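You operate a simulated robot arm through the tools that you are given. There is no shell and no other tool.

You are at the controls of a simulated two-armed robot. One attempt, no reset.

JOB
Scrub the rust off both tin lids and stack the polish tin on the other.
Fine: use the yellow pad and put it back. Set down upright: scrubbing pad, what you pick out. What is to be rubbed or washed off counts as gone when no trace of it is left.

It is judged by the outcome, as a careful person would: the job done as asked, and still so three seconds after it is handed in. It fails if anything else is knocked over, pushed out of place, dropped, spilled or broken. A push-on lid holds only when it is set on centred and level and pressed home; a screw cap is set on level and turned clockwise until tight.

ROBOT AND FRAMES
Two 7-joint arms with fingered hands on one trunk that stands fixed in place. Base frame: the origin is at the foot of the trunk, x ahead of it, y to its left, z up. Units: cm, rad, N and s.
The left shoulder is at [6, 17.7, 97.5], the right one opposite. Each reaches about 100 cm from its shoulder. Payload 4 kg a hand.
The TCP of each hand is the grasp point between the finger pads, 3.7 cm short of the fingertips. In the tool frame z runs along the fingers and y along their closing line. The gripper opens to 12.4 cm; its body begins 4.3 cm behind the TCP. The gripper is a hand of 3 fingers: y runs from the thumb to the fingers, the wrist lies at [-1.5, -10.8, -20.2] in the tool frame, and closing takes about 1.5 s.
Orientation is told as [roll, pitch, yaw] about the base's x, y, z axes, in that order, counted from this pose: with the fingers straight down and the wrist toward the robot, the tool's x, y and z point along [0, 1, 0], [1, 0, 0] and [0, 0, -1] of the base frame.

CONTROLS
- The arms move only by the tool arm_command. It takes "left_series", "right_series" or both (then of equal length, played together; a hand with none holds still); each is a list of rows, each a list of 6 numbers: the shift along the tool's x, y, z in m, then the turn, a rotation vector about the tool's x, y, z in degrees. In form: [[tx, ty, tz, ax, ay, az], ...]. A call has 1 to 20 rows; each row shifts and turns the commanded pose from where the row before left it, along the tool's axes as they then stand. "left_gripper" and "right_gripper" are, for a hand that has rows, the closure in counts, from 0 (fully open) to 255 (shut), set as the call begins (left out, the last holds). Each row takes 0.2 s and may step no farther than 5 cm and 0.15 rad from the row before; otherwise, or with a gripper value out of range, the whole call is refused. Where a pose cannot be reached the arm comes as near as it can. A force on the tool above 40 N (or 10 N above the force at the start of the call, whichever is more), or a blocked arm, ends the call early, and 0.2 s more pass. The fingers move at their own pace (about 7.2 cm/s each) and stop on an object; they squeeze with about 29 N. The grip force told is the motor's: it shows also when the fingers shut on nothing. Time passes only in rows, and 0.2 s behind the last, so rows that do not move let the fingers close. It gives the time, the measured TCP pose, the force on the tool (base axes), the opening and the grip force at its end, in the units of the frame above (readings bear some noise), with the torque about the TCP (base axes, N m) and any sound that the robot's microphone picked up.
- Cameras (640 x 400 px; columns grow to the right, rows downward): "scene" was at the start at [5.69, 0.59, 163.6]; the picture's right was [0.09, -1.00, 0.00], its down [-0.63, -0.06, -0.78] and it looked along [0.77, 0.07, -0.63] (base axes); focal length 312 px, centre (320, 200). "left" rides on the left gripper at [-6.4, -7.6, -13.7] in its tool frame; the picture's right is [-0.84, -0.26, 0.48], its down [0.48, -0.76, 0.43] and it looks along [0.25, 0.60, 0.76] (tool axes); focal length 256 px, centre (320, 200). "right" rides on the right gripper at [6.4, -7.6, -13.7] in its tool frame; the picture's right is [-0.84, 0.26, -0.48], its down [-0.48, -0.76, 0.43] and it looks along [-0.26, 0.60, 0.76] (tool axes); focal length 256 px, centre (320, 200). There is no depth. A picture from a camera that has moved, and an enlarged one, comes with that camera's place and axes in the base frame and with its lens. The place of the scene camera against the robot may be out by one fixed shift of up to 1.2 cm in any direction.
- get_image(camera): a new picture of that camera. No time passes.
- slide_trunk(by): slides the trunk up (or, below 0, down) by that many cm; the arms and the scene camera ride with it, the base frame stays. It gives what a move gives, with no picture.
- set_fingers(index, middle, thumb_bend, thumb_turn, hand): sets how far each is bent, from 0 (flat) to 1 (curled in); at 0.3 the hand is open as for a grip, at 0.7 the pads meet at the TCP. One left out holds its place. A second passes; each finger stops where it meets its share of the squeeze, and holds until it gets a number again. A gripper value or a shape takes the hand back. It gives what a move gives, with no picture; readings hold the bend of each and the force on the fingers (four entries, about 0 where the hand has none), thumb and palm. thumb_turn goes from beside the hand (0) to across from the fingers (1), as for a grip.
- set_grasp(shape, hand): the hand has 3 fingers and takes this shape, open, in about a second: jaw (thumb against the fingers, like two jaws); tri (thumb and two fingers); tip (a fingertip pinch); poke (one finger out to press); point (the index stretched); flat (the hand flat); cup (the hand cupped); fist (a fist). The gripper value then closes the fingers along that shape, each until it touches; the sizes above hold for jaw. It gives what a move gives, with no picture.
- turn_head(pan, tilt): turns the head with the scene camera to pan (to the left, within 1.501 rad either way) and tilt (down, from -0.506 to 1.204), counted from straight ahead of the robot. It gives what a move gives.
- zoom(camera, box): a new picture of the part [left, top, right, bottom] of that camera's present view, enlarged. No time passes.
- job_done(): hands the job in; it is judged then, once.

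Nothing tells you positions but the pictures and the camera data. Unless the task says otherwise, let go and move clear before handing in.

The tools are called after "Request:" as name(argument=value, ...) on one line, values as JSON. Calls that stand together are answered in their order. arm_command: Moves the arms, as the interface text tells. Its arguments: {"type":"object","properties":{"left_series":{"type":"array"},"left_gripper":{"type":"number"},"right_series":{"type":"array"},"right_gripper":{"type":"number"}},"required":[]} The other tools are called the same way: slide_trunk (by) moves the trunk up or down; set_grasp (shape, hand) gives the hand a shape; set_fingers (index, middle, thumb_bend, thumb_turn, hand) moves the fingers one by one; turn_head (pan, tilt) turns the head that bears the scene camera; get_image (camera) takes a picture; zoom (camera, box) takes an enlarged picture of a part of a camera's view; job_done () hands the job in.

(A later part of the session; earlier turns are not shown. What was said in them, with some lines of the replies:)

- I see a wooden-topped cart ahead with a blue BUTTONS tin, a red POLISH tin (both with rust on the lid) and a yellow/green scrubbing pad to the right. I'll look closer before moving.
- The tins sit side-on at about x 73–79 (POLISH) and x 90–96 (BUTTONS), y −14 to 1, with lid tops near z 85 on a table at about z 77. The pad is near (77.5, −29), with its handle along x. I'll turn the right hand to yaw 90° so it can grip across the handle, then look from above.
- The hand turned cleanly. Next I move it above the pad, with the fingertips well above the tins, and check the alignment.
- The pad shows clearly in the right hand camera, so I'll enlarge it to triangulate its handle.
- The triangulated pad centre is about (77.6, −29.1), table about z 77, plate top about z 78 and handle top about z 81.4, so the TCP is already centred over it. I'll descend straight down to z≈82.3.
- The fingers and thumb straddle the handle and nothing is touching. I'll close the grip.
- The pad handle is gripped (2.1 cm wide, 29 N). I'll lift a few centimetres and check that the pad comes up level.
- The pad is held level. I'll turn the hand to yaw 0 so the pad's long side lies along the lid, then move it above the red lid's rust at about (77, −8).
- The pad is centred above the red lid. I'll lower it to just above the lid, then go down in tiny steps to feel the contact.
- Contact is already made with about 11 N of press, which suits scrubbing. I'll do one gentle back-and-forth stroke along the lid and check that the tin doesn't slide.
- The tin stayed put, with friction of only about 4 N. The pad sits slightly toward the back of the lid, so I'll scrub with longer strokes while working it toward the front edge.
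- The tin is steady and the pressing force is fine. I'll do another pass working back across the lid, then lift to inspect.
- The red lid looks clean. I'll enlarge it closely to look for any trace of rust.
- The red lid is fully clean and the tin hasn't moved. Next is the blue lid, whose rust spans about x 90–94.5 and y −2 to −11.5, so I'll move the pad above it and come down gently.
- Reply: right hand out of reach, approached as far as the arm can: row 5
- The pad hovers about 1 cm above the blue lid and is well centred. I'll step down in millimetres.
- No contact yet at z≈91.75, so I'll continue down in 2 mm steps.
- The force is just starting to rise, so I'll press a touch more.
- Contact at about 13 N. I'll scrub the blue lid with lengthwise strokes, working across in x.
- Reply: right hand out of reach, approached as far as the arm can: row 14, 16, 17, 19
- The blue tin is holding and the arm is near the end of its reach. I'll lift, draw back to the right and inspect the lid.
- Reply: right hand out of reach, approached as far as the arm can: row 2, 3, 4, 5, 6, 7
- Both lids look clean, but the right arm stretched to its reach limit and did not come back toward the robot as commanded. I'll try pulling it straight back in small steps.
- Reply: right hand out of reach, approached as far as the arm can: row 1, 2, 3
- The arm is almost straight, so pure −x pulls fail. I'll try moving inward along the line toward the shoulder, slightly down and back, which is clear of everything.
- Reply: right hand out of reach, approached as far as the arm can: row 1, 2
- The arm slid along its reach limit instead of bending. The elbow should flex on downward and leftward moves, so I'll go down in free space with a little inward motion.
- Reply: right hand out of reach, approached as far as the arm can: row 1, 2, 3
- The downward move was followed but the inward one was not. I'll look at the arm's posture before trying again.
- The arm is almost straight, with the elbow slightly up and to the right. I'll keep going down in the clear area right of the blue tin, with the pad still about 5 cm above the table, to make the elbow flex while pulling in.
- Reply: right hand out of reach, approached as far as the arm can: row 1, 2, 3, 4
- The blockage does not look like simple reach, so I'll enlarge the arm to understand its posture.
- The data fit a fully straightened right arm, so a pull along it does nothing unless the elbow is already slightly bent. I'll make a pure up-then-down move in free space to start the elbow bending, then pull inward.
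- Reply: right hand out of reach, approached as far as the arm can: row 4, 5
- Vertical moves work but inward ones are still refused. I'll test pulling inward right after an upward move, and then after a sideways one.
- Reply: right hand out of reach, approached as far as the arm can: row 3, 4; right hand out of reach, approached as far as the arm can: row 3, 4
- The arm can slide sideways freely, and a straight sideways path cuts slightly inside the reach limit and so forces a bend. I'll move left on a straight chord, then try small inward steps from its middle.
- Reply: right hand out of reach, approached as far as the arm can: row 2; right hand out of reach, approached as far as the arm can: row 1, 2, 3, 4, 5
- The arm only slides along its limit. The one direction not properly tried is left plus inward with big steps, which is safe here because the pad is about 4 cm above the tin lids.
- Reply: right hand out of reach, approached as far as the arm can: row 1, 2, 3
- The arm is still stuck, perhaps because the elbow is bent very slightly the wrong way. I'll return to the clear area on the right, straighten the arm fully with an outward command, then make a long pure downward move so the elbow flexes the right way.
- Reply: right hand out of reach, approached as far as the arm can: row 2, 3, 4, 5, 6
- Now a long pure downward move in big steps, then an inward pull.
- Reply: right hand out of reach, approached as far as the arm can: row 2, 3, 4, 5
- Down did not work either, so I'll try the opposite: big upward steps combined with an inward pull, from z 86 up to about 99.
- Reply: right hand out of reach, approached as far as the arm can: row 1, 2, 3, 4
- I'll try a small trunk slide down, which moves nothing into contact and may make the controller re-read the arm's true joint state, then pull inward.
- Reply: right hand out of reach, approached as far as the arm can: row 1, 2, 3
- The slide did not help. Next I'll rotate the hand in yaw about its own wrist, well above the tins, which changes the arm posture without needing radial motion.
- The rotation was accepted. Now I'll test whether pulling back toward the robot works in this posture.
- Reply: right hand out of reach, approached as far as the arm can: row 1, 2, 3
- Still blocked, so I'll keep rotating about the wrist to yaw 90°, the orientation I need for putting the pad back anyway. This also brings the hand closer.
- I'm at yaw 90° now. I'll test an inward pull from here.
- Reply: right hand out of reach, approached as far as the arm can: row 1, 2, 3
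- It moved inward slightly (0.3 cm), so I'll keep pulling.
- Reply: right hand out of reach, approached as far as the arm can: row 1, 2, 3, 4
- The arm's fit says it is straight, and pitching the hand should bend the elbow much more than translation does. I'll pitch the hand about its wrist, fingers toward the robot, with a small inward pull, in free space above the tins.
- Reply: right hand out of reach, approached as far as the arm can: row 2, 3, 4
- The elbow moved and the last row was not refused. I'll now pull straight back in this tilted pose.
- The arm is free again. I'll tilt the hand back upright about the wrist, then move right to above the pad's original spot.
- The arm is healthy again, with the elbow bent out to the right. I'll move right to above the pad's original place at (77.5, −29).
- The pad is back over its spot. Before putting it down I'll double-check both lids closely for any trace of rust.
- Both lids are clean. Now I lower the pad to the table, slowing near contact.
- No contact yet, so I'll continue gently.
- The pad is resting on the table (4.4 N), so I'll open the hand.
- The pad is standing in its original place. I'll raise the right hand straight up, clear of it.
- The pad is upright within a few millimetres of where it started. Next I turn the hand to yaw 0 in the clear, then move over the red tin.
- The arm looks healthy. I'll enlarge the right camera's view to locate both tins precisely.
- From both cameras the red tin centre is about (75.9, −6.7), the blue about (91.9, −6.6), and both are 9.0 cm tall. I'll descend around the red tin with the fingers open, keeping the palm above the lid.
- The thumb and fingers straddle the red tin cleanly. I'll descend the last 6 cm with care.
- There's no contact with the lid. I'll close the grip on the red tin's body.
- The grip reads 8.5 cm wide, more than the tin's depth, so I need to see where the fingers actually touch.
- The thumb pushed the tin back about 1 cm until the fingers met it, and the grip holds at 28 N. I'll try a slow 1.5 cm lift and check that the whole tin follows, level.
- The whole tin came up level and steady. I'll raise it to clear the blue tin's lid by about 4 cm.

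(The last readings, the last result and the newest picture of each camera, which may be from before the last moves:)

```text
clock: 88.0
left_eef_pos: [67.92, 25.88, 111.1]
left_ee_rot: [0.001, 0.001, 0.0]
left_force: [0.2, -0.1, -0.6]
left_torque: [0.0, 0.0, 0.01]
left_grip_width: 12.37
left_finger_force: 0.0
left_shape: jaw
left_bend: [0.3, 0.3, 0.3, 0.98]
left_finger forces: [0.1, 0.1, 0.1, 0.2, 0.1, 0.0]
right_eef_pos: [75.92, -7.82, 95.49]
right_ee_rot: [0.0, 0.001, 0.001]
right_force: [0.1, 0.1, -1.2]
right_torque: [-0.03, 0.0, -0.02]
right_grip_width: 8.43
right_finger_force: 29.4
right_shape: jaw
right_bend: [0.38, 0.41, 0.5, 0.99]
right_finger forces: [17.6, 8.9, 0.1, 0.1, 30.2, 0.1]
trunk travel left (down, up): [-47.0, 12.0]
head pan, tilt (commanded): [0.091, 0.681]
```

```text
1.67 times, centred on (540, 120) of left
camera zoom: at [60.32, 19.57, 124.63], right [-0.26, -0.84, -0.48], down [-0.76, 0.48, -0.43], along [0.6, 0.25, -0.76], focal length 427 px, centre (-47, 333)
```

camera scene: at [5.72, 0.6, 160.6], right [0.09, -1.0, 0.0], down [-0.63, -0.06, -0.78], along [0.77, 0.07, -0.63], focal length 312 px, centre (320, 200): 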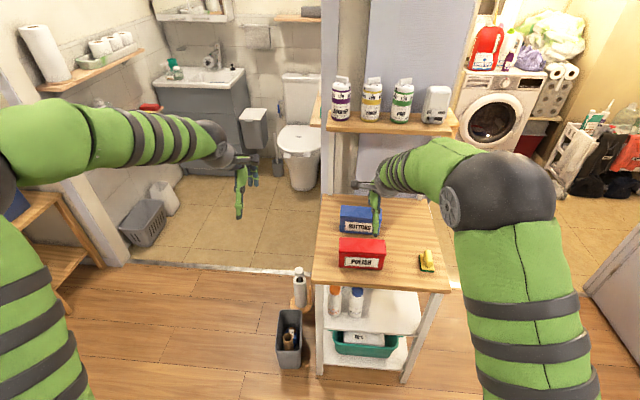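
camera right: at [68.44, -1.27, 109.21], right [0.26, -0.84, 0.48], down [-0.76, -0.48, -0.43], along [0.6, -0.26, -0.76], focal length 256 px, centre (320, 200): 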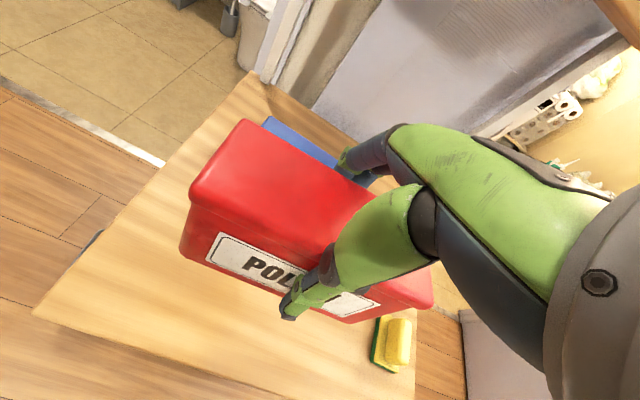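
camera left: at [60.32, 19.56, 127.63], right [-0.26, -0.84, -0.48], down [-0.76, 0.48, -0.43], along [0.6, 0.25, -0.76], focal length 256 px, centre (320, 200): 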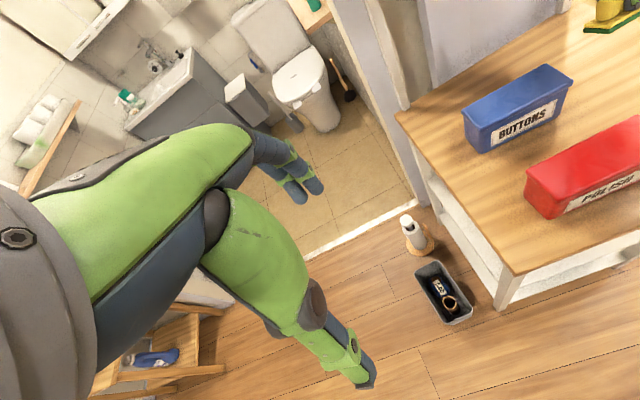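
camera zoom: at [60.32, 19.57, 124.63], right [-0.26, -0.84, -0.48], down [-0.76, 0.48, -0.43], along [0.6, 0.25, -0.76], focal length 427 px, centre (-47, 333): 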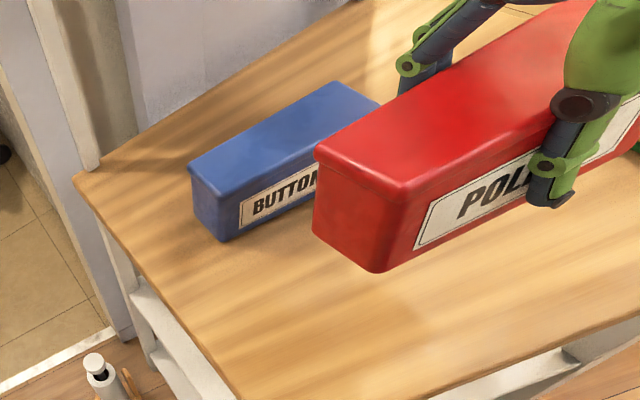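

The tin is level and its centre sits about 1 cm beyond and left of the TCP. I'll carry it forward above the blue tin, staying inside the arm's reach.

Request:
arm_command(right_series=[[0, 0.015, 0, 0, 0, 0], [0, 0.025, 0, 0, 0, 0], [0.001, 0.03, 0, 0, 0, 0], [0.001, 0.03, 0, 0, 0, 0], [0, 0.025, 0, 0, 0, 0], [0, 0.015, 0, 0, 0, 0], [0, 0.008, 0, 0, 0, 0], [0, 0, 0, 0, 0, 0]])

Request:
zoom(camera="scene", box=[325, 165, 405, 245])

Request:
zoom(camera="left", box=[440, 0, 640, 160])

Request:
get_image(camera="right")

```text
clock: 89.8
left_eef_pos: [67.91, 25.9, 111.06]
left_ee_rot: [-0.002, -0.001, 0.001]
left_force: [-0.6, 0.5, -0.7]
left_torque: [0.01, 0.01, -0.01]
left_grip_width: 12.37
left_finger_force: 0.0
left_shape: jaw
left_bend: [0.3, 0.3, 0.3, 0.98]
left_finger forces: [0.0, 0.0, 0.0, 0.0, 0.0, 0.1]
right_eef_pos: [90.79, -7.44, 95.52]
right_ee_rot: [0.0, 0.001, 0.001]
right_force: [-0.1, -1.1, -1.0]
right_torque: [-0.03, -0.02, 0.01]
right_grip_width: 8.43
right_finger_force: 29.0
right_shape: jaw
right_bend: [0.38, 0.41, 0.5, 0.99]
right_finger forces: [17.2, 8.7, 0.1, 0.0, 29.5, 0.1]
trunk travel left (down, up): [-47.0, 12.0]
head pan, tilt (commanded): [0.091, 0.681]
```

```text
5.00 times, centred on (365, 205) of scene
camera zoom: at [5.71, 0.59, 160.6], right [0.09, -1.0, 0.0], down [-0.63, -0.06, -0.78], along [0.77, 0.07, -0.63], focal length 1559 px, centre (95, 175)
```

zoom: 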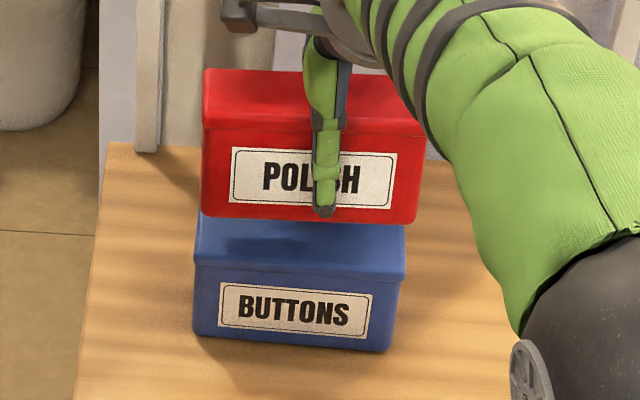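

```text
2.50 times, centred on (540, 80) of left
camera zoom: at [60.31, 19.57, 124.63], right [-0.26, -0.84, -0.48], down [-0.76, 0.48, -0.43], along [0.6, 0.25, -0.76], focal length 640 px, centre (-230, 500)
```

zoom: 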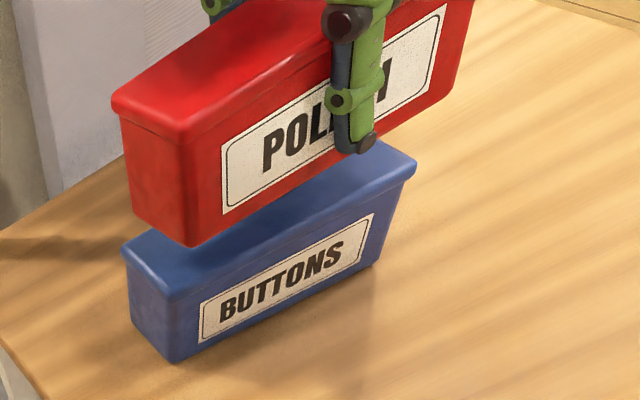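

```text
taken
camera right: at [83.28, -1.03, 109.12], right [0.26, -0.84, 0.48], down [-0.76, -0.48, -0.43], along [0.6, -0.26, -0.76], focal length 256 px, centre (320, 200)
```

right: 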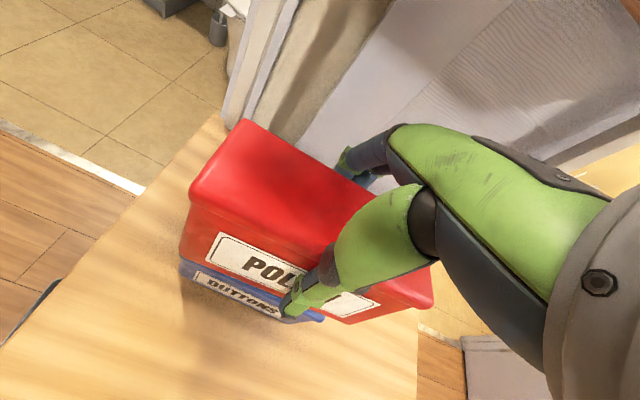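

The tin is hovering over the blue one. I'll lower it to within about 0.8 cm and compare the edges directly.

Request:
arm_command(right_series=[[0, 0, 0.01, 0, 0, 0], [0, 0, 0.01, 0, 0, 0], [0, 0, 0.007, 0, 0, 0], [0, 0, 0.004, 0, 0, 0], [0, 0, 0, 0, 0, 0]])

Request:
zoom(camera="scene", box=[335, 175, 395, 245])

Request:
zoom(camera="left", box=[460, 20, 600, 160])

Request:
zoom(camera="right", box=[160, 100, 440, 340])

```text
clock: 91.0
left_eef_pos: [67.85, 25.98, 111.05]
left_ee_rot: [-0.001, -0.001, 0.0]
left_force: [-0.3, -0.3, -0.2]
left_torque: [0.0, 0.01, -0.02]
left_grip_width: 12.37
left_finger_force: 0.0
left_shape: jaw
left_bend: [0.3, 0.3, 0.3, 0.98]
left_finger forces: [0.0, 0.0, 0.0, 0.1, 0.0, 0.0]
right_eef_pos: [90.76, -7.36, 92.61]
right_ee_rot: [-0.001, 0.003, 0.001]
right_force: [0.5, -0.1, -1.4]
right_torque: [0.0, 0.01, 0.01]
right_grip_width: 8.44
right_finger_force: 29.3
right_shape: jaw
right_bend: [0.38, 0.42, 0.5, 0.99]
right_finger forces: [17.3, 8.9, 0.0, 0.1, 29.4, 0.0]
trunk travel left (down, up): [-47.0, 12.0]
head pan, tilt (commanded): [0.091, 0.681]
```

```text
5.71 times, centred on (365, 210) of scene
camera zoom: at [5.71, 0.59, 160.6], right [0.09, -1.0, 0.0], down [-0.63, -0.06, -0.78], along [0.77, 0.07, -0.63], focal length 1782 px, centre (63, 143)
```

zoom: 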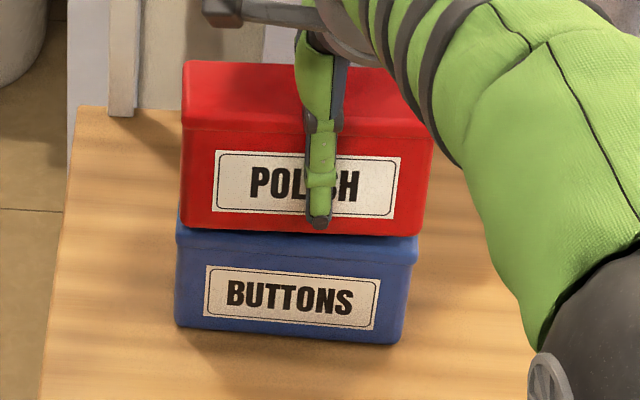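

```text
2.86 times, centred on (530, 90) of left
camera zoom: at [60.32, 19.57, 124.63], right [-0.26, -0.84, -0.48], down [-0.76, 0.48, -0.43], along [0.6, 0.25, -0.76], focal length 731 px, centre (-280, 514)
```

zoom: 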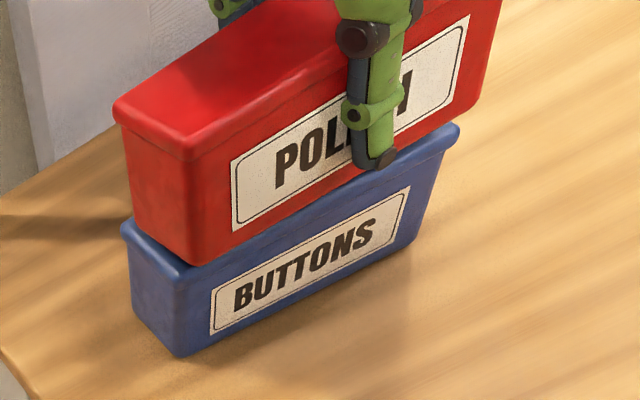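

```text
1.67 times, centred on (300, 220) of right
camera zoom: at [83.31, -0.94, 106.12], right [0.26, -0.84, 0.48], down [-0.76, -0.48, -0.43], along [0.6, -0.26, -0.76], focal length 427 px, centre (353, 167)
```

zoom: 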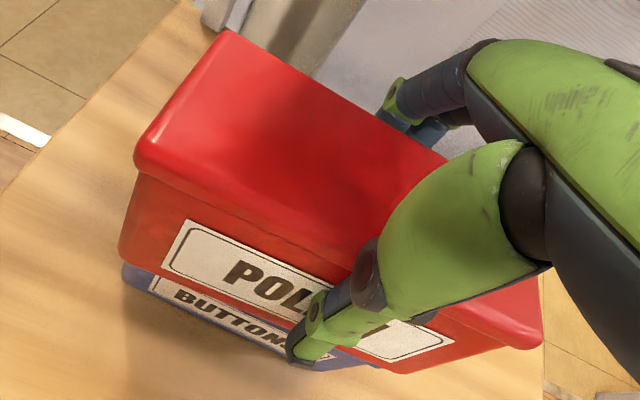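

The red tin's base sits about 0.55 cm too far forward, toward the robot, and 0.2 cm too far right relative to the blue lid. I'll correct that and then lower.

Request:
arm_command(right_series=[[0.002, 0.003, 0, 0, 0, 0], [0, 0.0025, 0, 0, 0, 0], [0, 0, 0.003, 0, 0, 0], [0, 0, 0.003, 0, 0, 0], [0, 0, 0, 0, 0, 0]])

Request:
zoom(camera="left", box=[460, 20, 600, 160])

Request:
zoom(camera="scene", box=[335, 175, 395, 245])

```text
clock: 92.2
left_eef_pos: [67.89, 25.95, 110.99]
left_ee_rot: [0.0, 0.0, -0.001]
left_force: [-0.5, -0.2, 0.1]
left_torque: [0.02, -0.01, 0.0]
left_grip_width: 12.39
left_finger_force: 0.2
left_shape: jaw
left_bend: [0.3, 0.3, 0.3, 0.98]
left_finger forces: [0.0, 0.1, 0.1, 0.0, 0.0, 0.0]
right_eef_pos: [91.24, -7.2, 91.78]
right_ee_rot: [0.001, 0.002, -0.002]
right_force: [-0.2, 0.0, -0.8]
right_torque: [0.0, -0.01, 0.0]
right_grip_width: 8.41
right_finger_force: 29.0
right_shape: jaw
right_bend: [0.38, 0.42, 0.5, 0.99]
right_finger forces: [17.3, 8.8, 0.0, 0.0, 29.4, 0.0]
trunk travel left (down, up): [-47.0, 12.0]
head pan, tilt (commanded): [0.091, 0.681]
```

```text
2.86 times, centred on (530, 90) of left
camera zoom: at [60.32, 19.57, 124.63], right [-0.26, -0.84, -0.48], down [-0.76, 0.48, -0.43], along [0.6, 0.25, -0.76], focal length 731 px, centre (-280, 514)
```

zoom: 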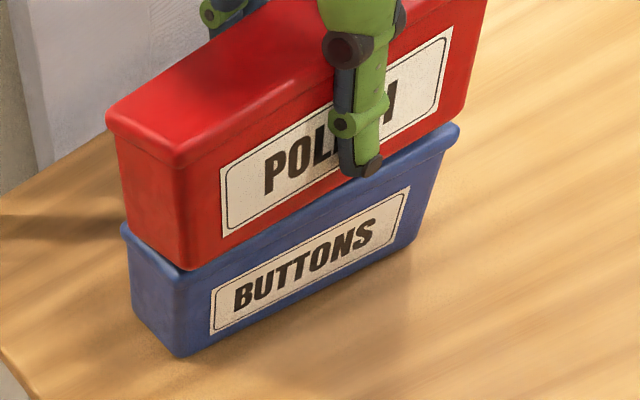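

```text
5.71 times, centred on (365, 210) of scene
camera zoom: at [5.71, 0.59, 160.6], right [0.09, -1.0, 0.0], down [-0.63, -0.06, -0.78], along [0.77, 0.07, -0.63], focal length 1782 px, centre (63, 143)
```

zoom: 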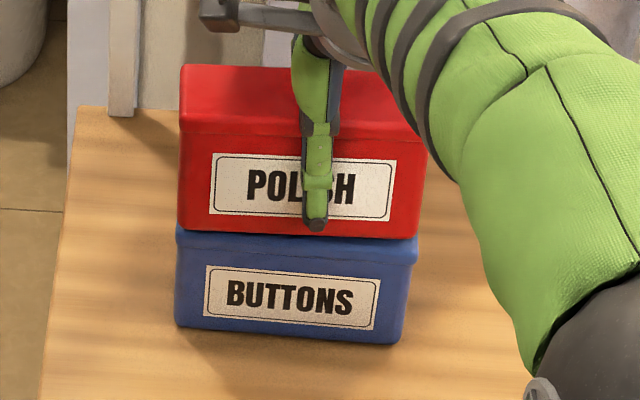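

The edges line up well now. I'll lower in 2 mm steps until it touches.

Request:
arm_command(right_series=[[0, 0, 0.002, 0, 0, 0], [0, 0, 0.001, 0, 0, 0], [0, 0, 0, 0, 0, 0]])

```text
clock: 93.0
left_eef_pos: [67.85, 25.89, 111.03]
left_ee_rot: [0.0, 0.0, 0.0]
left_force: [0.0, 0.2, 0.3]
left_torque: [-0.02, 0.0, 0.03]
left_grip_width: 12.33
left_finger_force: 0.1
left_shape: jaw
left_bend: [0.3, 0.3, 0.3, 0.98]
left_finger forces: [0.0, 0.0, 0.1, 0.0, 0.0, 0.0]
right_eef_pos: [91.18, -7.21, 91.63]
right_ee_rot: [0.0, -0.001, 0.001]
right_force: [-0.2, 0.4, 3.3]
right_torque: [-0.02, -0.11, 0.02]
right_grip_width: 8.41
right_finger_force: 29.2
right_shape: jaw
right_bend: [0.38, 0.41, 0.5, 0.99]
right_finger forces: [17.4, 9.1, 0.0, 0.0, 30.6, 0.1]
trunk travel left (down, up): [-47.0, 12.0]
head pan, tilt (commanded): [0.091, 0.681]
```

It's touching (about 3 N). I'll press one more millimetre to seat it level before releasing.

Request:
arm_command(right_series=[[0, 0, 0.001, 0, 0, 0], [0, 0, 0, 0, 0, 0], [0, 0, 0, 0, 0, 0]])

Request:
zoom(camera="left", box=[460, 20, 600, 160])

Request:
zoom(camera="scene", box=[335, 175, 395, 245])

```text
clock: 93.8
left_eef_pos: [67.95, 25.95, 110.95]
left_ee_rot: [0.0, -0.002, -0.001]
left_force: [0.4, 0.2, -0.3]
left_torque: [-0.01, 0.01, -0.02]
left_grip_width: 12.39
left_finger_force: 0.0
left_shape: jaw
left_bend: [0.3, 0.3, 0.3, 0.98]
left_finger forces: [0.0, 0.0, 0.1, 0.0, 0.0, 0.0]
right_eef_pos: [91.33, -7.28, 91.54]
right_ee_rot: [0.0, -0.001, 0.001]
right_force: [0.1, 0.0, 5.7]
right_torque: [0.0, -0.24, 0.01]
right_grip_width: 8.41
right_finger_force: 29.1
right_shape: jaw
right_bend: [0.38, 0.41, 0.5, 0.99]
right_finger forces: [17.8, 9.2, 0.1, 0.0, 31.8, 0.0]
trunk travel left (down, up): [-47.0, 12.0]
head pan, tilt (commanded): [0.091, 0.681]
```

```text
2.86 times, centred on (530, 90) of left
camera zoom: at [60.25, 19.57, 124.67], right [-0.26, -0.84, -0.48], down [-0.76, 0.48, -0.44], along [0.6, 0.25, -0.76], focal length 731 px, centre (-280, 514)
```

zoom: 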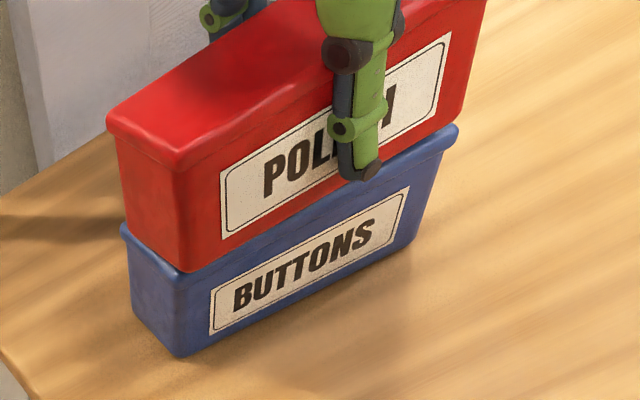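

```text
5.71 times, centred on (365, 210) of scene
camera zoom: at [5.63, 0.6, 160.6], right [0.09, -1.0, 0.0], down [-0.63, -0.06, -0.78], along [0.77, 0.07, -0.63], focal length 1782 px, centre (63, 143)
```

zoom: 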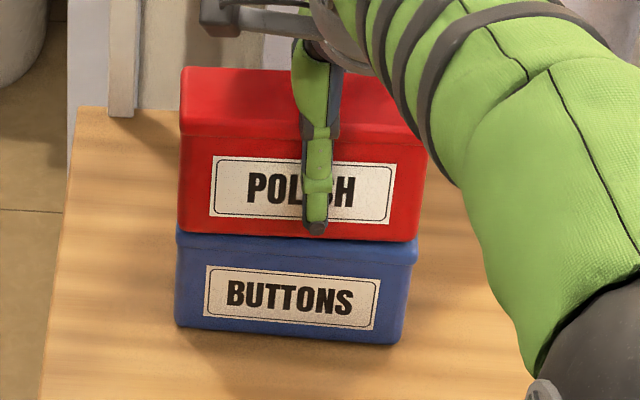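

The tin is seated squarely. To avoid nudging it, I'll release gently by backing each finger off a little from its present bend before opening fully.

Request:
set_fingers(hand="right", index=0.37, middle=0.4, thumb_bend=0.49)

Request:
zoom(camera="scene", box=[335, 175, 395, 245])

Request:
zoom(camera="left", box=[460, 20, 600, 160])

```text
clock: 94.8
left_eef_pos: [67.81, 25.99, 111.04]
left_ee_rot: [-0.003, 0.0, 0.0]
left_force: [-0.1, 0.1, 0.6]
left_torque: [0.02, 0.0, -0.03]
left_grip_width: 12.38
left_finger_force: 0.1
left_shape: jaw
left_bend: [0.3, 0.3, 0.3, 0.98]
left_finger forces: [0.1, 0.0, 0.0, 0.0, 0.0, 0.0]
right_eef_pos: [91.35, -7.36, 91.5]
right_ee_rot: [-0.001, 0.002, -0.001]
right_force: [-0.5, -0.6, -0.2]
right_torque: [-0.01, -0.02, -0.02]
right_grip_width: 8.36
right_finger_force: 0.7
right_shape: fingers
right_bend: [0.37, 0.4, 0.49, 1.0]
right_finger forces: [0.0, 0.0, 0.1, 0.0, 0.3, 0.0]
trunk travel left (down, up): [-47.0, 12.0]
head pan, tilt (commanded): [0.091, 0.681]
```

```text
5.71 times, centred on (365, 210) of scene
camera zoom: at [5.7, 0.59, 160.6], right [0.09, -1.0, 0.0], down [-0.63, -0.06, -0.78], along [0.77, 0.07, -0.63], focal length 1782 px, centre (63, 143)
```

zoom: 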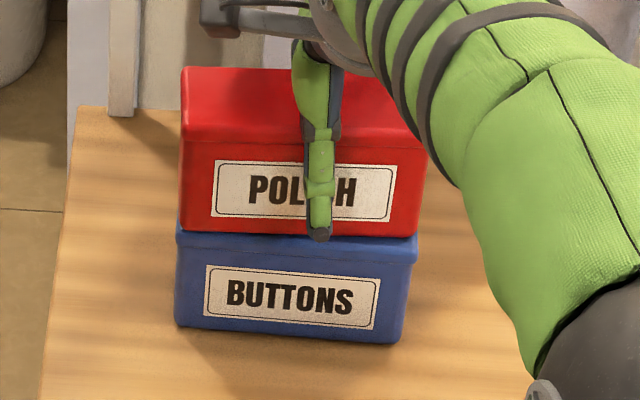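

```text
2.86 times, centred on (530, 90) of left
camera zoom: at [60.31, 19.57, 124.63], right [-0.26, -0.84, -0.48], down [-0.76, 0.48, -0.43], along [0.6, 0.25, -0.76], focal length 731 px, centre (-280, 514)
```

zoom: 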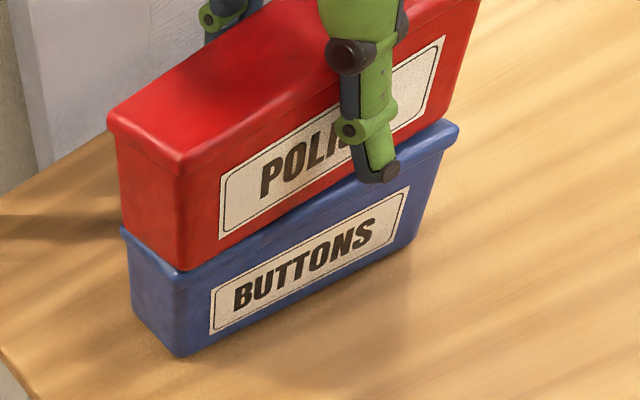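

The grip force is gone and the stack stands. Now I open the hand fully.

Request:
set_fingers(hand="right", index=0.3, middle=0.3, thumb_bend=0.3)

Request:
zoom(camera="scene", box=[335, 175, 395, 245])

Request:
zoom(camera="left", box=[460, 20, 600, 160])

Request:
get_image(camera="right")

```text
clock: 95.8
left_eef_pos: [67.88, 25.9, 111.04]
left_ee_rot: [0.0, -0.001, -0.001]
left_force: [0.2, 0.2, 0.3]
left_torque: [0.0, 0.0, -0.01]
left_grip_width: 12.34
left_finger_force: 0.1
left_shape: jaw
left_bend: [0.3, 0.3, 0.3, 0.98]
left_finger forces: [0.0, 0.1, 0.0, 0.1, 0.0, 0.1]
right_eef_pos: [91.3, -7.38, 91.42]
right_ee_rot: [-0.002, 0.001, 0.002]
right_force: [0.2, 0.1, 0.5]
right_torque: [-0.01, 0.0, 0.0]
right_grip_width: 12.29
right_finger_force: 0.0
right_shape: fingers
right_bend: [0.3, 0.3, 0.3, 1.0]
right_finger forces: [0.0, 0.0, 0.1, 0.0, 0.1, 0.0]
trunk travel left (down, up): [-47.0, 12.0]
head pan, tilt (commanded): [0.091, 0.681]
```

```text
5.71 times, centred on (365, 210) of scene
camera zoom: at [5.7, 0.59, 160.6], right [0.09, -1.0, 0.0], down [-0.63, -0.06, -0.78], along [0.77, 0.07, -0.63], focal length 1782 px, centre (63, 143)
```

zoom: 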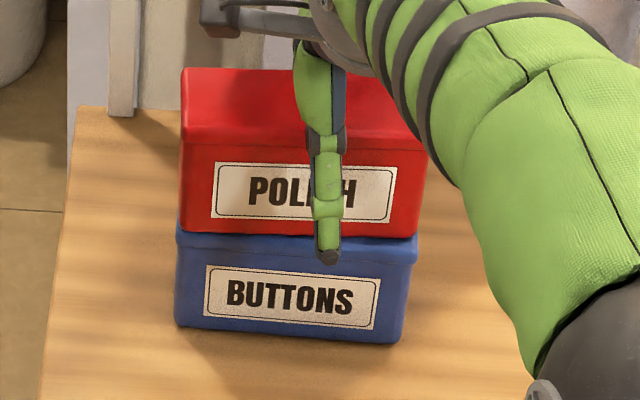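

```text
2.86 times, centred on (530, 90) of left
camera zoom: at [60.31, 19.57, 124.64], right [-0.26, -0.84, -0.48], down [-0.76, 0.48, -0.43], along [0.6, 0.25, -0.76], focal length 731 px, centre (-280, 514)
```

zoom: 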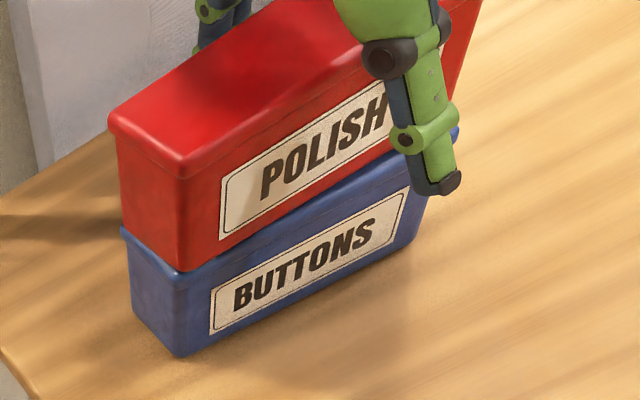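

```text
taken
camera right: at [83.82, -0.83, 105.12], right [0.26, -0.84, 0.48], down [-0.76, -0.48, -0.43], along [0.6, -0.26, -0.76], focal length 256 px, centre (320, 200)
```

right: 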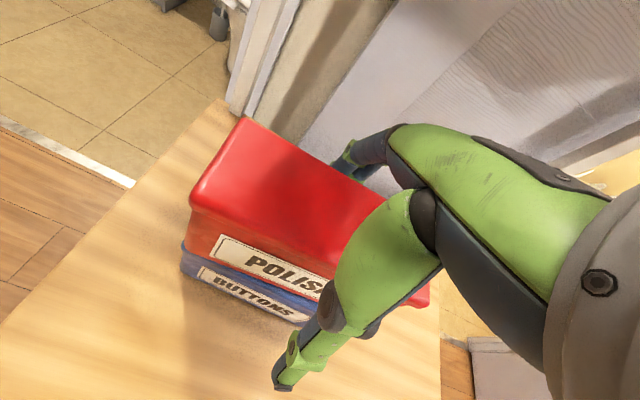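

The hand is fully open around the stack with clear gaps. I'll lift it straight up with the trunk, which needs no arm motion, until the fingertips clear the red lid.

Request:
slide_trunk(by=5)

Request:
zoom(camera="left", box=[440, 0, 640, 200])

Request:
get_image(camera="right")

```text
clock: 96.8
left_eef_pos: [67.97, 25.93, 115.95]
left_ee_rot: [0.0, 0.001, 0.001]
left_force: [-0.3, 0.5, -0.1]
left_torque: [-0.02, 0.01, -0.01]
left_grip_width: 12.37
left_finger_force: 0.0
left_shape: jaw
left_bend: [0.3, 0.3, 0.3, 0.98]
left_finger forces: [0.1, 0.1, 0.0, 0.0, 0.0, 0.0]
right_eef_pos: [91.41, -7.27, 96.45]
right_ee_rot: [-0.002, 0.001, 0.002]
right_force: [-0.5, 0.7, 0.5]
right_torque: [0.05, -0.01, -0.01]
right_grip_width: 12.28
right_finger_force: 0.1
right_shape: fingers
right_bend: [0.3, 0.3, 0.3, 1.0]
right_finger forces: [0.0, 0.0, 0.1, 0.0, 0.1, 0.0]
trunk travel left (down, up): [-52.0, 7.0]
head pan, tilt (commanded): [0.091, 0.681]
```

```text
2.00 times, centred on (540, 100) of left
camera zoom: at [60.34, 19.57, 129.61], right [-0.26, -0.84, -0.48], down [-0.76, 0.48, -0.43], along [0.6, 0.25, -0.76], focal length 512 px, centre (-120, 400)
```

zoom: 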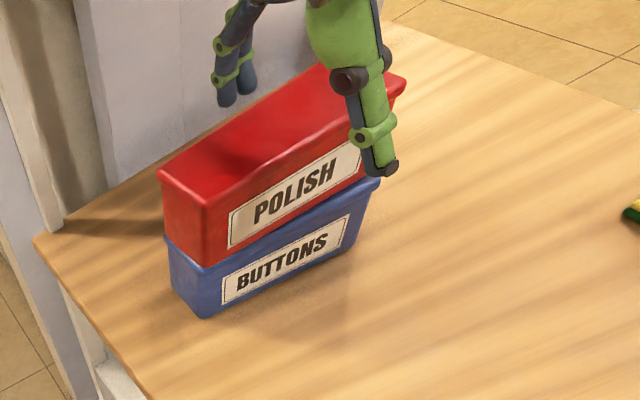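

```text
taken
camera right: at [83.84, -0.83, 110.09], right [0.26, -0.84, 0.48], down [-0.76, -0.48, -0.43], along [0.6, -0.26, -0.76], focal length 256 px, centre (320, 200)
```

right: 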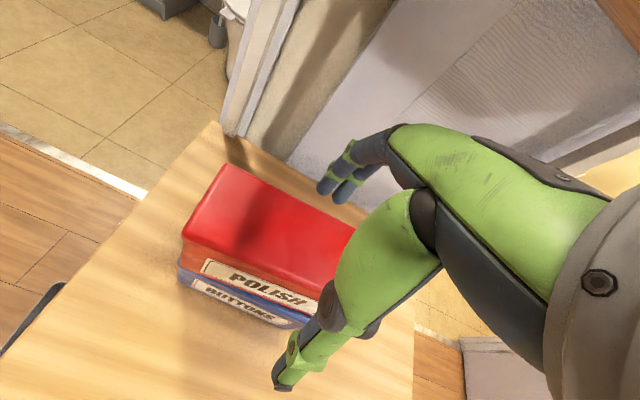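

The stack is undisturbed. I'll raise the trunk another 4.5 cm to clear the lid fully.

Request:
slide_trunk(by=4.5)

Request:
zoom(camera="left", box=[440, 0, 640, 200])

Request:
get_image(camera="right")

Request:
get_image(camera="scene")

```text
clock: 97.6
left_eef_pos: [67.87, 25.87, 120.51]
left_ee_rot: [0.0, 0.001, 0.0]
left_force: [-0.4, 0.4, -0.1]
left_torque: [-0.01, 0.01, -0.01]
left_grip_width: 12.38
left_finger_force: 0.0
left_shape: jaw
left_bend: [0.3, 0.3, 0.3, 0.98]
left_finger forces: [0.0, 0.0, 0.1, 0.0, 0.1, 0.0]
right_eef_pos: [91.3, -7.29, 100.97]
right_ee_rot: [-0.001, 0.001, 0.0]
right_force: [-0.1, 0.1, -0.7]
right_torque: [-0.01, -0.04, 0.01]
right_grip_width: 12.3
right_finger_force: 0.0
right_shape: fingers
right_bend: [0.3, 0.3, 0.3, 1.0]
right_finger forces: [0.0, 0.0, 0.0, 0.1, 0.0, 0.0]
trunk travel left (down, up): [-56.5, 2.5]
head pan, tilt (commanded): [0.091, 0.681]
```

```text
2.00 times, centred on (540, 100) of left
camera zoom: at [60.34, 19.57, 134.12], right [-0.26, -0.84, -0.48], down [-0.76, 0.48, -0.43], along [0.6, 0.25, -0.76], focal length 512 px, centre (-120, 400)
```

zoom: 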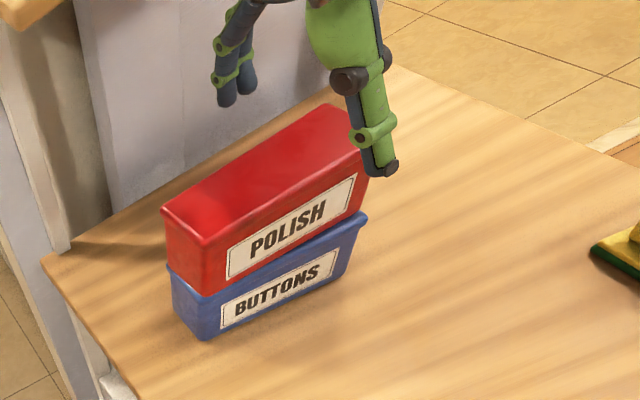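

```text
taken
camera right: at [83.84, -0.83, 114.59], right [0.26, -0.84, 0.48], down [-0.76, -0.48, -0.43], along [0.6, -0.26, -0.76], focal length 256 px, centre (320, 200)
```

right: 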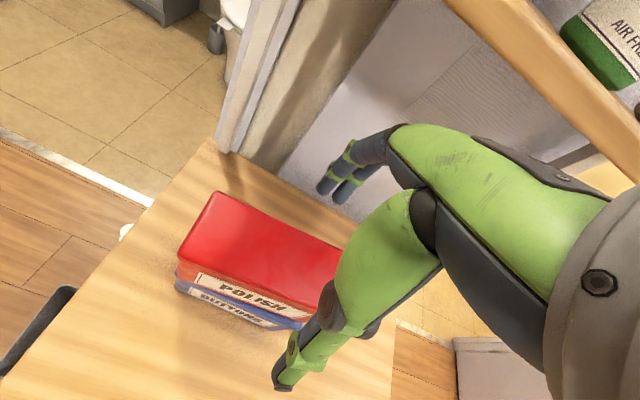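

```text
taken
camera scene: at [5.74, 0.6, 170.09], right [0.09, -1.0, 0.0], down [-0.63, -0.06, -0.78], along [0.77, 0.07, -0.63], focal length 312 px, centre (320, 200)
```

scene: 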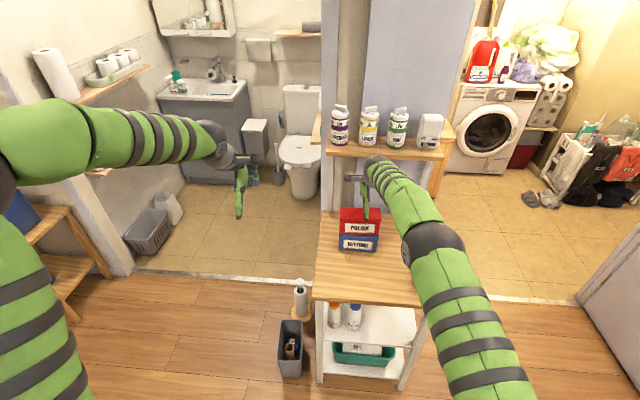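

The fingertips are now about 3 cm above the red lid. I'll draw the hand back toward the robot.

Request:
arm_command(right_series=[[0, -0.015, 0, 0, 0, 0], [0, -0.02, 0, 0, 0, 0], [0, -0.03, 0, 0, 0, 0], [0, -0.03, 0, 0, 0, 0], [0, 0, 0, 0, 0, 0]])

Request:
zoom(camera="left", box=[440, 0, 640, 200])

```text
clock: 98.8
left_eef_pos: [67.96, 25.96, 120.51]
left_ee_rot: [0.001, 0.001, -0.001]
left_force: [-0.6, -0.1, -0.3]
left_torque: [-0.02, 0.05, -0.03]
left_grip_width: 12.36
left_finger_force: 0.0
left_shape: jaw
left_bend: [0.3, 0.3, 0.3, 0.98]
left_finger forces: [0.0, 0.0, 0.1, 0.1, 0.0, 0.1]
right_eef_pos: [81.94, -7.37, 101.13]
right_ee_rot: [0.001, 0.002, 0.0]
right_force: [-0.4, 0.3, -0.1]
right_torque: [-0.01, -0.01, 0.0]
right_grip_width: 12.29
right_finger_force: 0.1
right_shape: fingers
right_bend: [0.3, 0.3, 0.3, 1.0]
right_finger forces: [0.0, 0.0, 0.0, 0.0, 0.1, 0.0]
trunk travel left (down, up): [-56.5, 2.5]
head pan, tilt (commanded): [0.091, 0.681]
```

```text
2.00 times, centred on (540, 100) of left
camera zoom: at [60.35, 19.56, 134.12], right [-0.26, -0.84, -0.48], down [-0.76, 0.48, -0.43], along [0.6, 0.25, -0.76], focal length 512 px, centre (-120, 400)
```

zoom: 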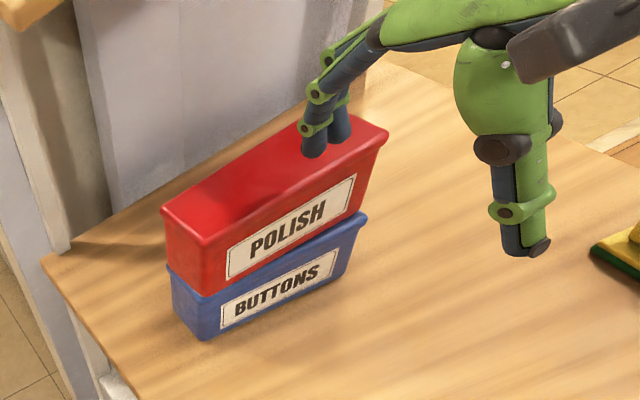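

The hand is retreating freely. I'll pull well clear: further back, up and to the right.

Request:
arm_command(right_series=[[0, -0.03, -0.01, 0, 0, 0], [0, -0.035, -0.02, 0, 0, 0], [0, -0.035, -0.02, 0, 0, 0], [-0.02, -0.035, -0.02, 0, 0, 0], [-0.03, -0.03, -0.02, 0, 0, 0], [-0.03, -0.02, -0.01, 0, 0, 0], [-0.03, 0, 0, 0, 0, 0], [0, 0, 0, 0, 0, 0]])

Request:
get_image(camera="scene")

Request:
zoom(camera="scene", box=[310, 195, 460, 310])

Request:
zoom(camera="left", box=[440, 0, 640, 200])

Request:
get_image(camera="right")

```text
clock: 100.6
left_eef_pos: [67.84, 25.94, 120.57]
left_ee_rot: [0.002, -0.001, -0.001]
left_force: [-0.7, -0.6, 0.3]
left_torque: [0.02, -0.01, 0.04]
left_grip_width: 12.39
left_finger_force: 0.1
left_shape: jaw
left_bend: [0.3, 0.3, 0.3, 0.98]
left_finger forces: [0.0, 0.0, 0.1, 0.0, 0.0, 0.1]
right_eef_pos: [63.29, -18.36, 111.06]
right_ee_rot: [-0.001, 0.003, 0.0]
right_force: [0.5, -0.3, 1.0]
right_torque: [-0.04, -0.01, 0.0]
right_grip_width: 12.28
right_finger_force: 0.1
right_shape: fingers
right_bend: [0.3, 0.3, 0.3, 1.0]
right_finger forces: [0.0, 0.1, 0.0, 0.0, 0.0, 0.0]
trunk travel left (down, up): [-56.5, 2.5]
head pan, tilt (commanded): [0.091, 0.681]
```

```text
taken
camera scene: at [5.68, 0.65, 170.1], right [0.09, -1.0, 0.0], down [-0.63, -0.06, -0.78], along [0.77, 0.07, -0.63], focal length 312 px, centre (320, 200)
```

scene: 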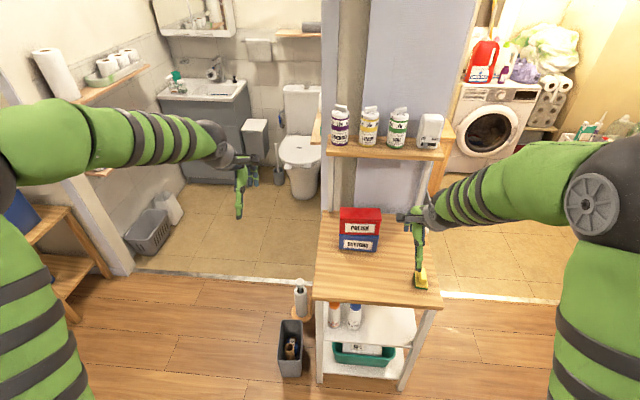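

```text
3.48 times, centred on (385, 252) of scene
camera zoom: at [5.68, 0.65, 170.1], right [0.09, -1.0, 0.0], down [-0.63, -0.06, -0.78], along [0.77, 0.07, -0.63], focal length 1084 px, centre (94, 17)
```

zoom: 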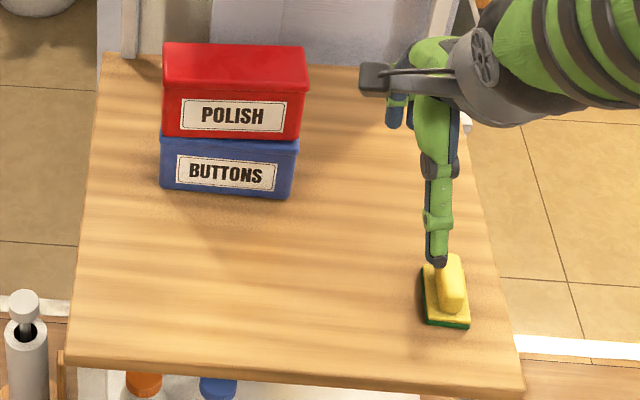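

```text
2.00 times, centred on (540, 100) of left
camera zoom: at [60.29, 19.62, 134.13], right [-0.26, -0.84, -0.48], down [-0.76, 0.48, -0.43], along [0.6, 0.25, -0.76], focal length 512 px, centre (-120, 400)
```

zoom: 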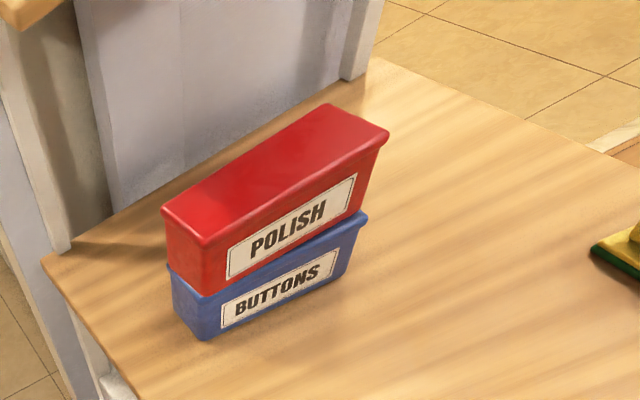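

```text
taken
camera right: at [55.78, -11.86, 124.71], right [0.26, -0.84, 0.48], down [-0.76, -0.48, -0.43], along [0.6, -0.26, -0.76], focal length 256 px, centre (320, 200)
```

right: 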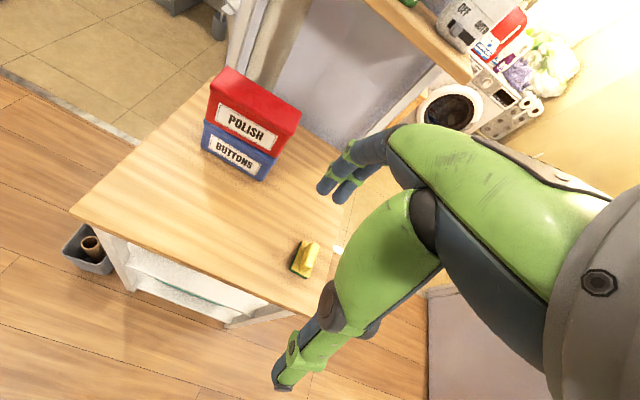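

The polish tin stands squarely on the buttons tin, the pad is back and the hand is clear. One last close look at the stack and pad before handing in.

Request:
zoom(camera="right", box=[180, 50, 330, 290])

Request:
zoom(camera="scene", box=[330, 200, 390, 256])

Request:
zoom(camera="right", box=[190, 55, 320, 190])

```text
1.67 times, centred on (255, 170) of right
camera zoom: at [55.78, -11.86, 124.71], right [0.26, -0.84, 0.48], down [-0.76, -0.48, -0.43], along [0.6, -0.26, -0.76], focal length 427 px, centre (428, 250)
```

zoom: 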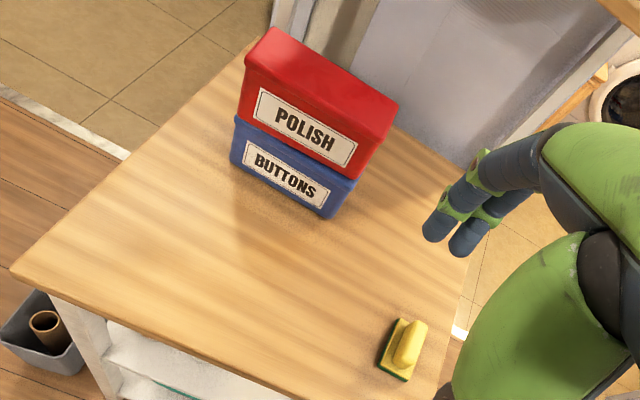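

```text
7.14 times, centred on (360, 228) of scene
camera zoom: at [5.68, 0.65, 170.1], right [0.09, -1.0, 0.0], down [-0.63, -0.06, -0.78], along [0.77, 0.07, -0.63], focal length 2227 px, centre (34, 0)
```

zoom: 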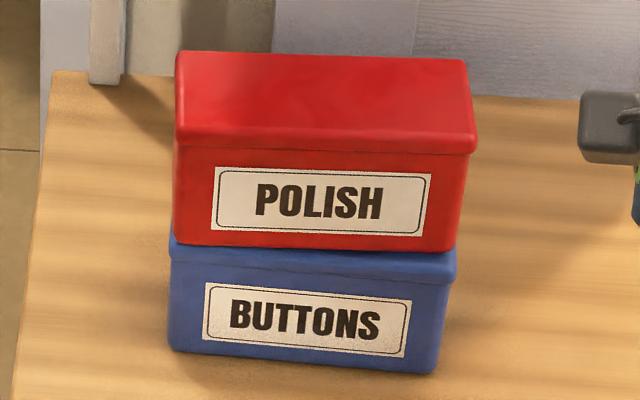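

```text
2.96 times, centred on (255, 122) of right
camera zoom: at [55.78, -11.86, 124.71], right [0.26, -0.84, 0.48], down [-0.76, -0.48, -0.43], along [0.6, -0.26, -0.76], focal length 758 px, centre (513, 430)
```

zoom: 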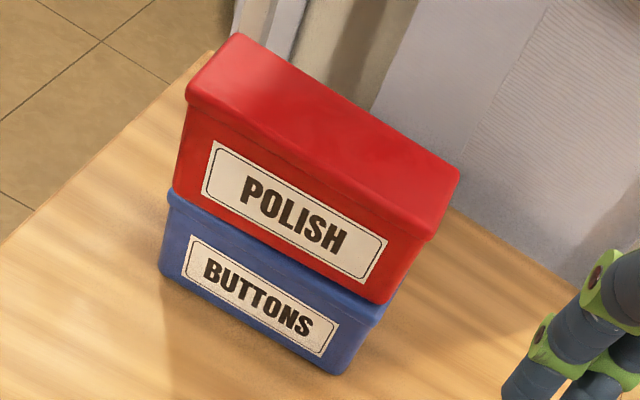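

I see both lids clean, the POLISH tin stacked level and centred on the BUTTONS tin, and the yellow pad upright in its original place. Both hands are clear and nothing else was disturbed, so I'm handing in.

Request:
job_done()

```text
The job is handed in.
```

The job is handed in. Both tin lids were scrubbed with the yellow pad, and I saw no trace of rust left on either in close-up views.

- **Stack:** the POLISH tin sits level and centred on the BUTTONS tin. I released it gently, and the stack was still standing when I handed in.
- **Pad:** it is back upright on its green side, within about half a centimetre of where it started.
- **Surroundings:** nothing else was knocked over or moved. The BUTTONS tin may have shifted a couple of millimetres while I scrubbed it.

After scrubbing the blue lid, the right arm stretched straight and stuck at the end of its reach. I freed it in open space above the table without touching anything. Both hands were clear when I handed in.
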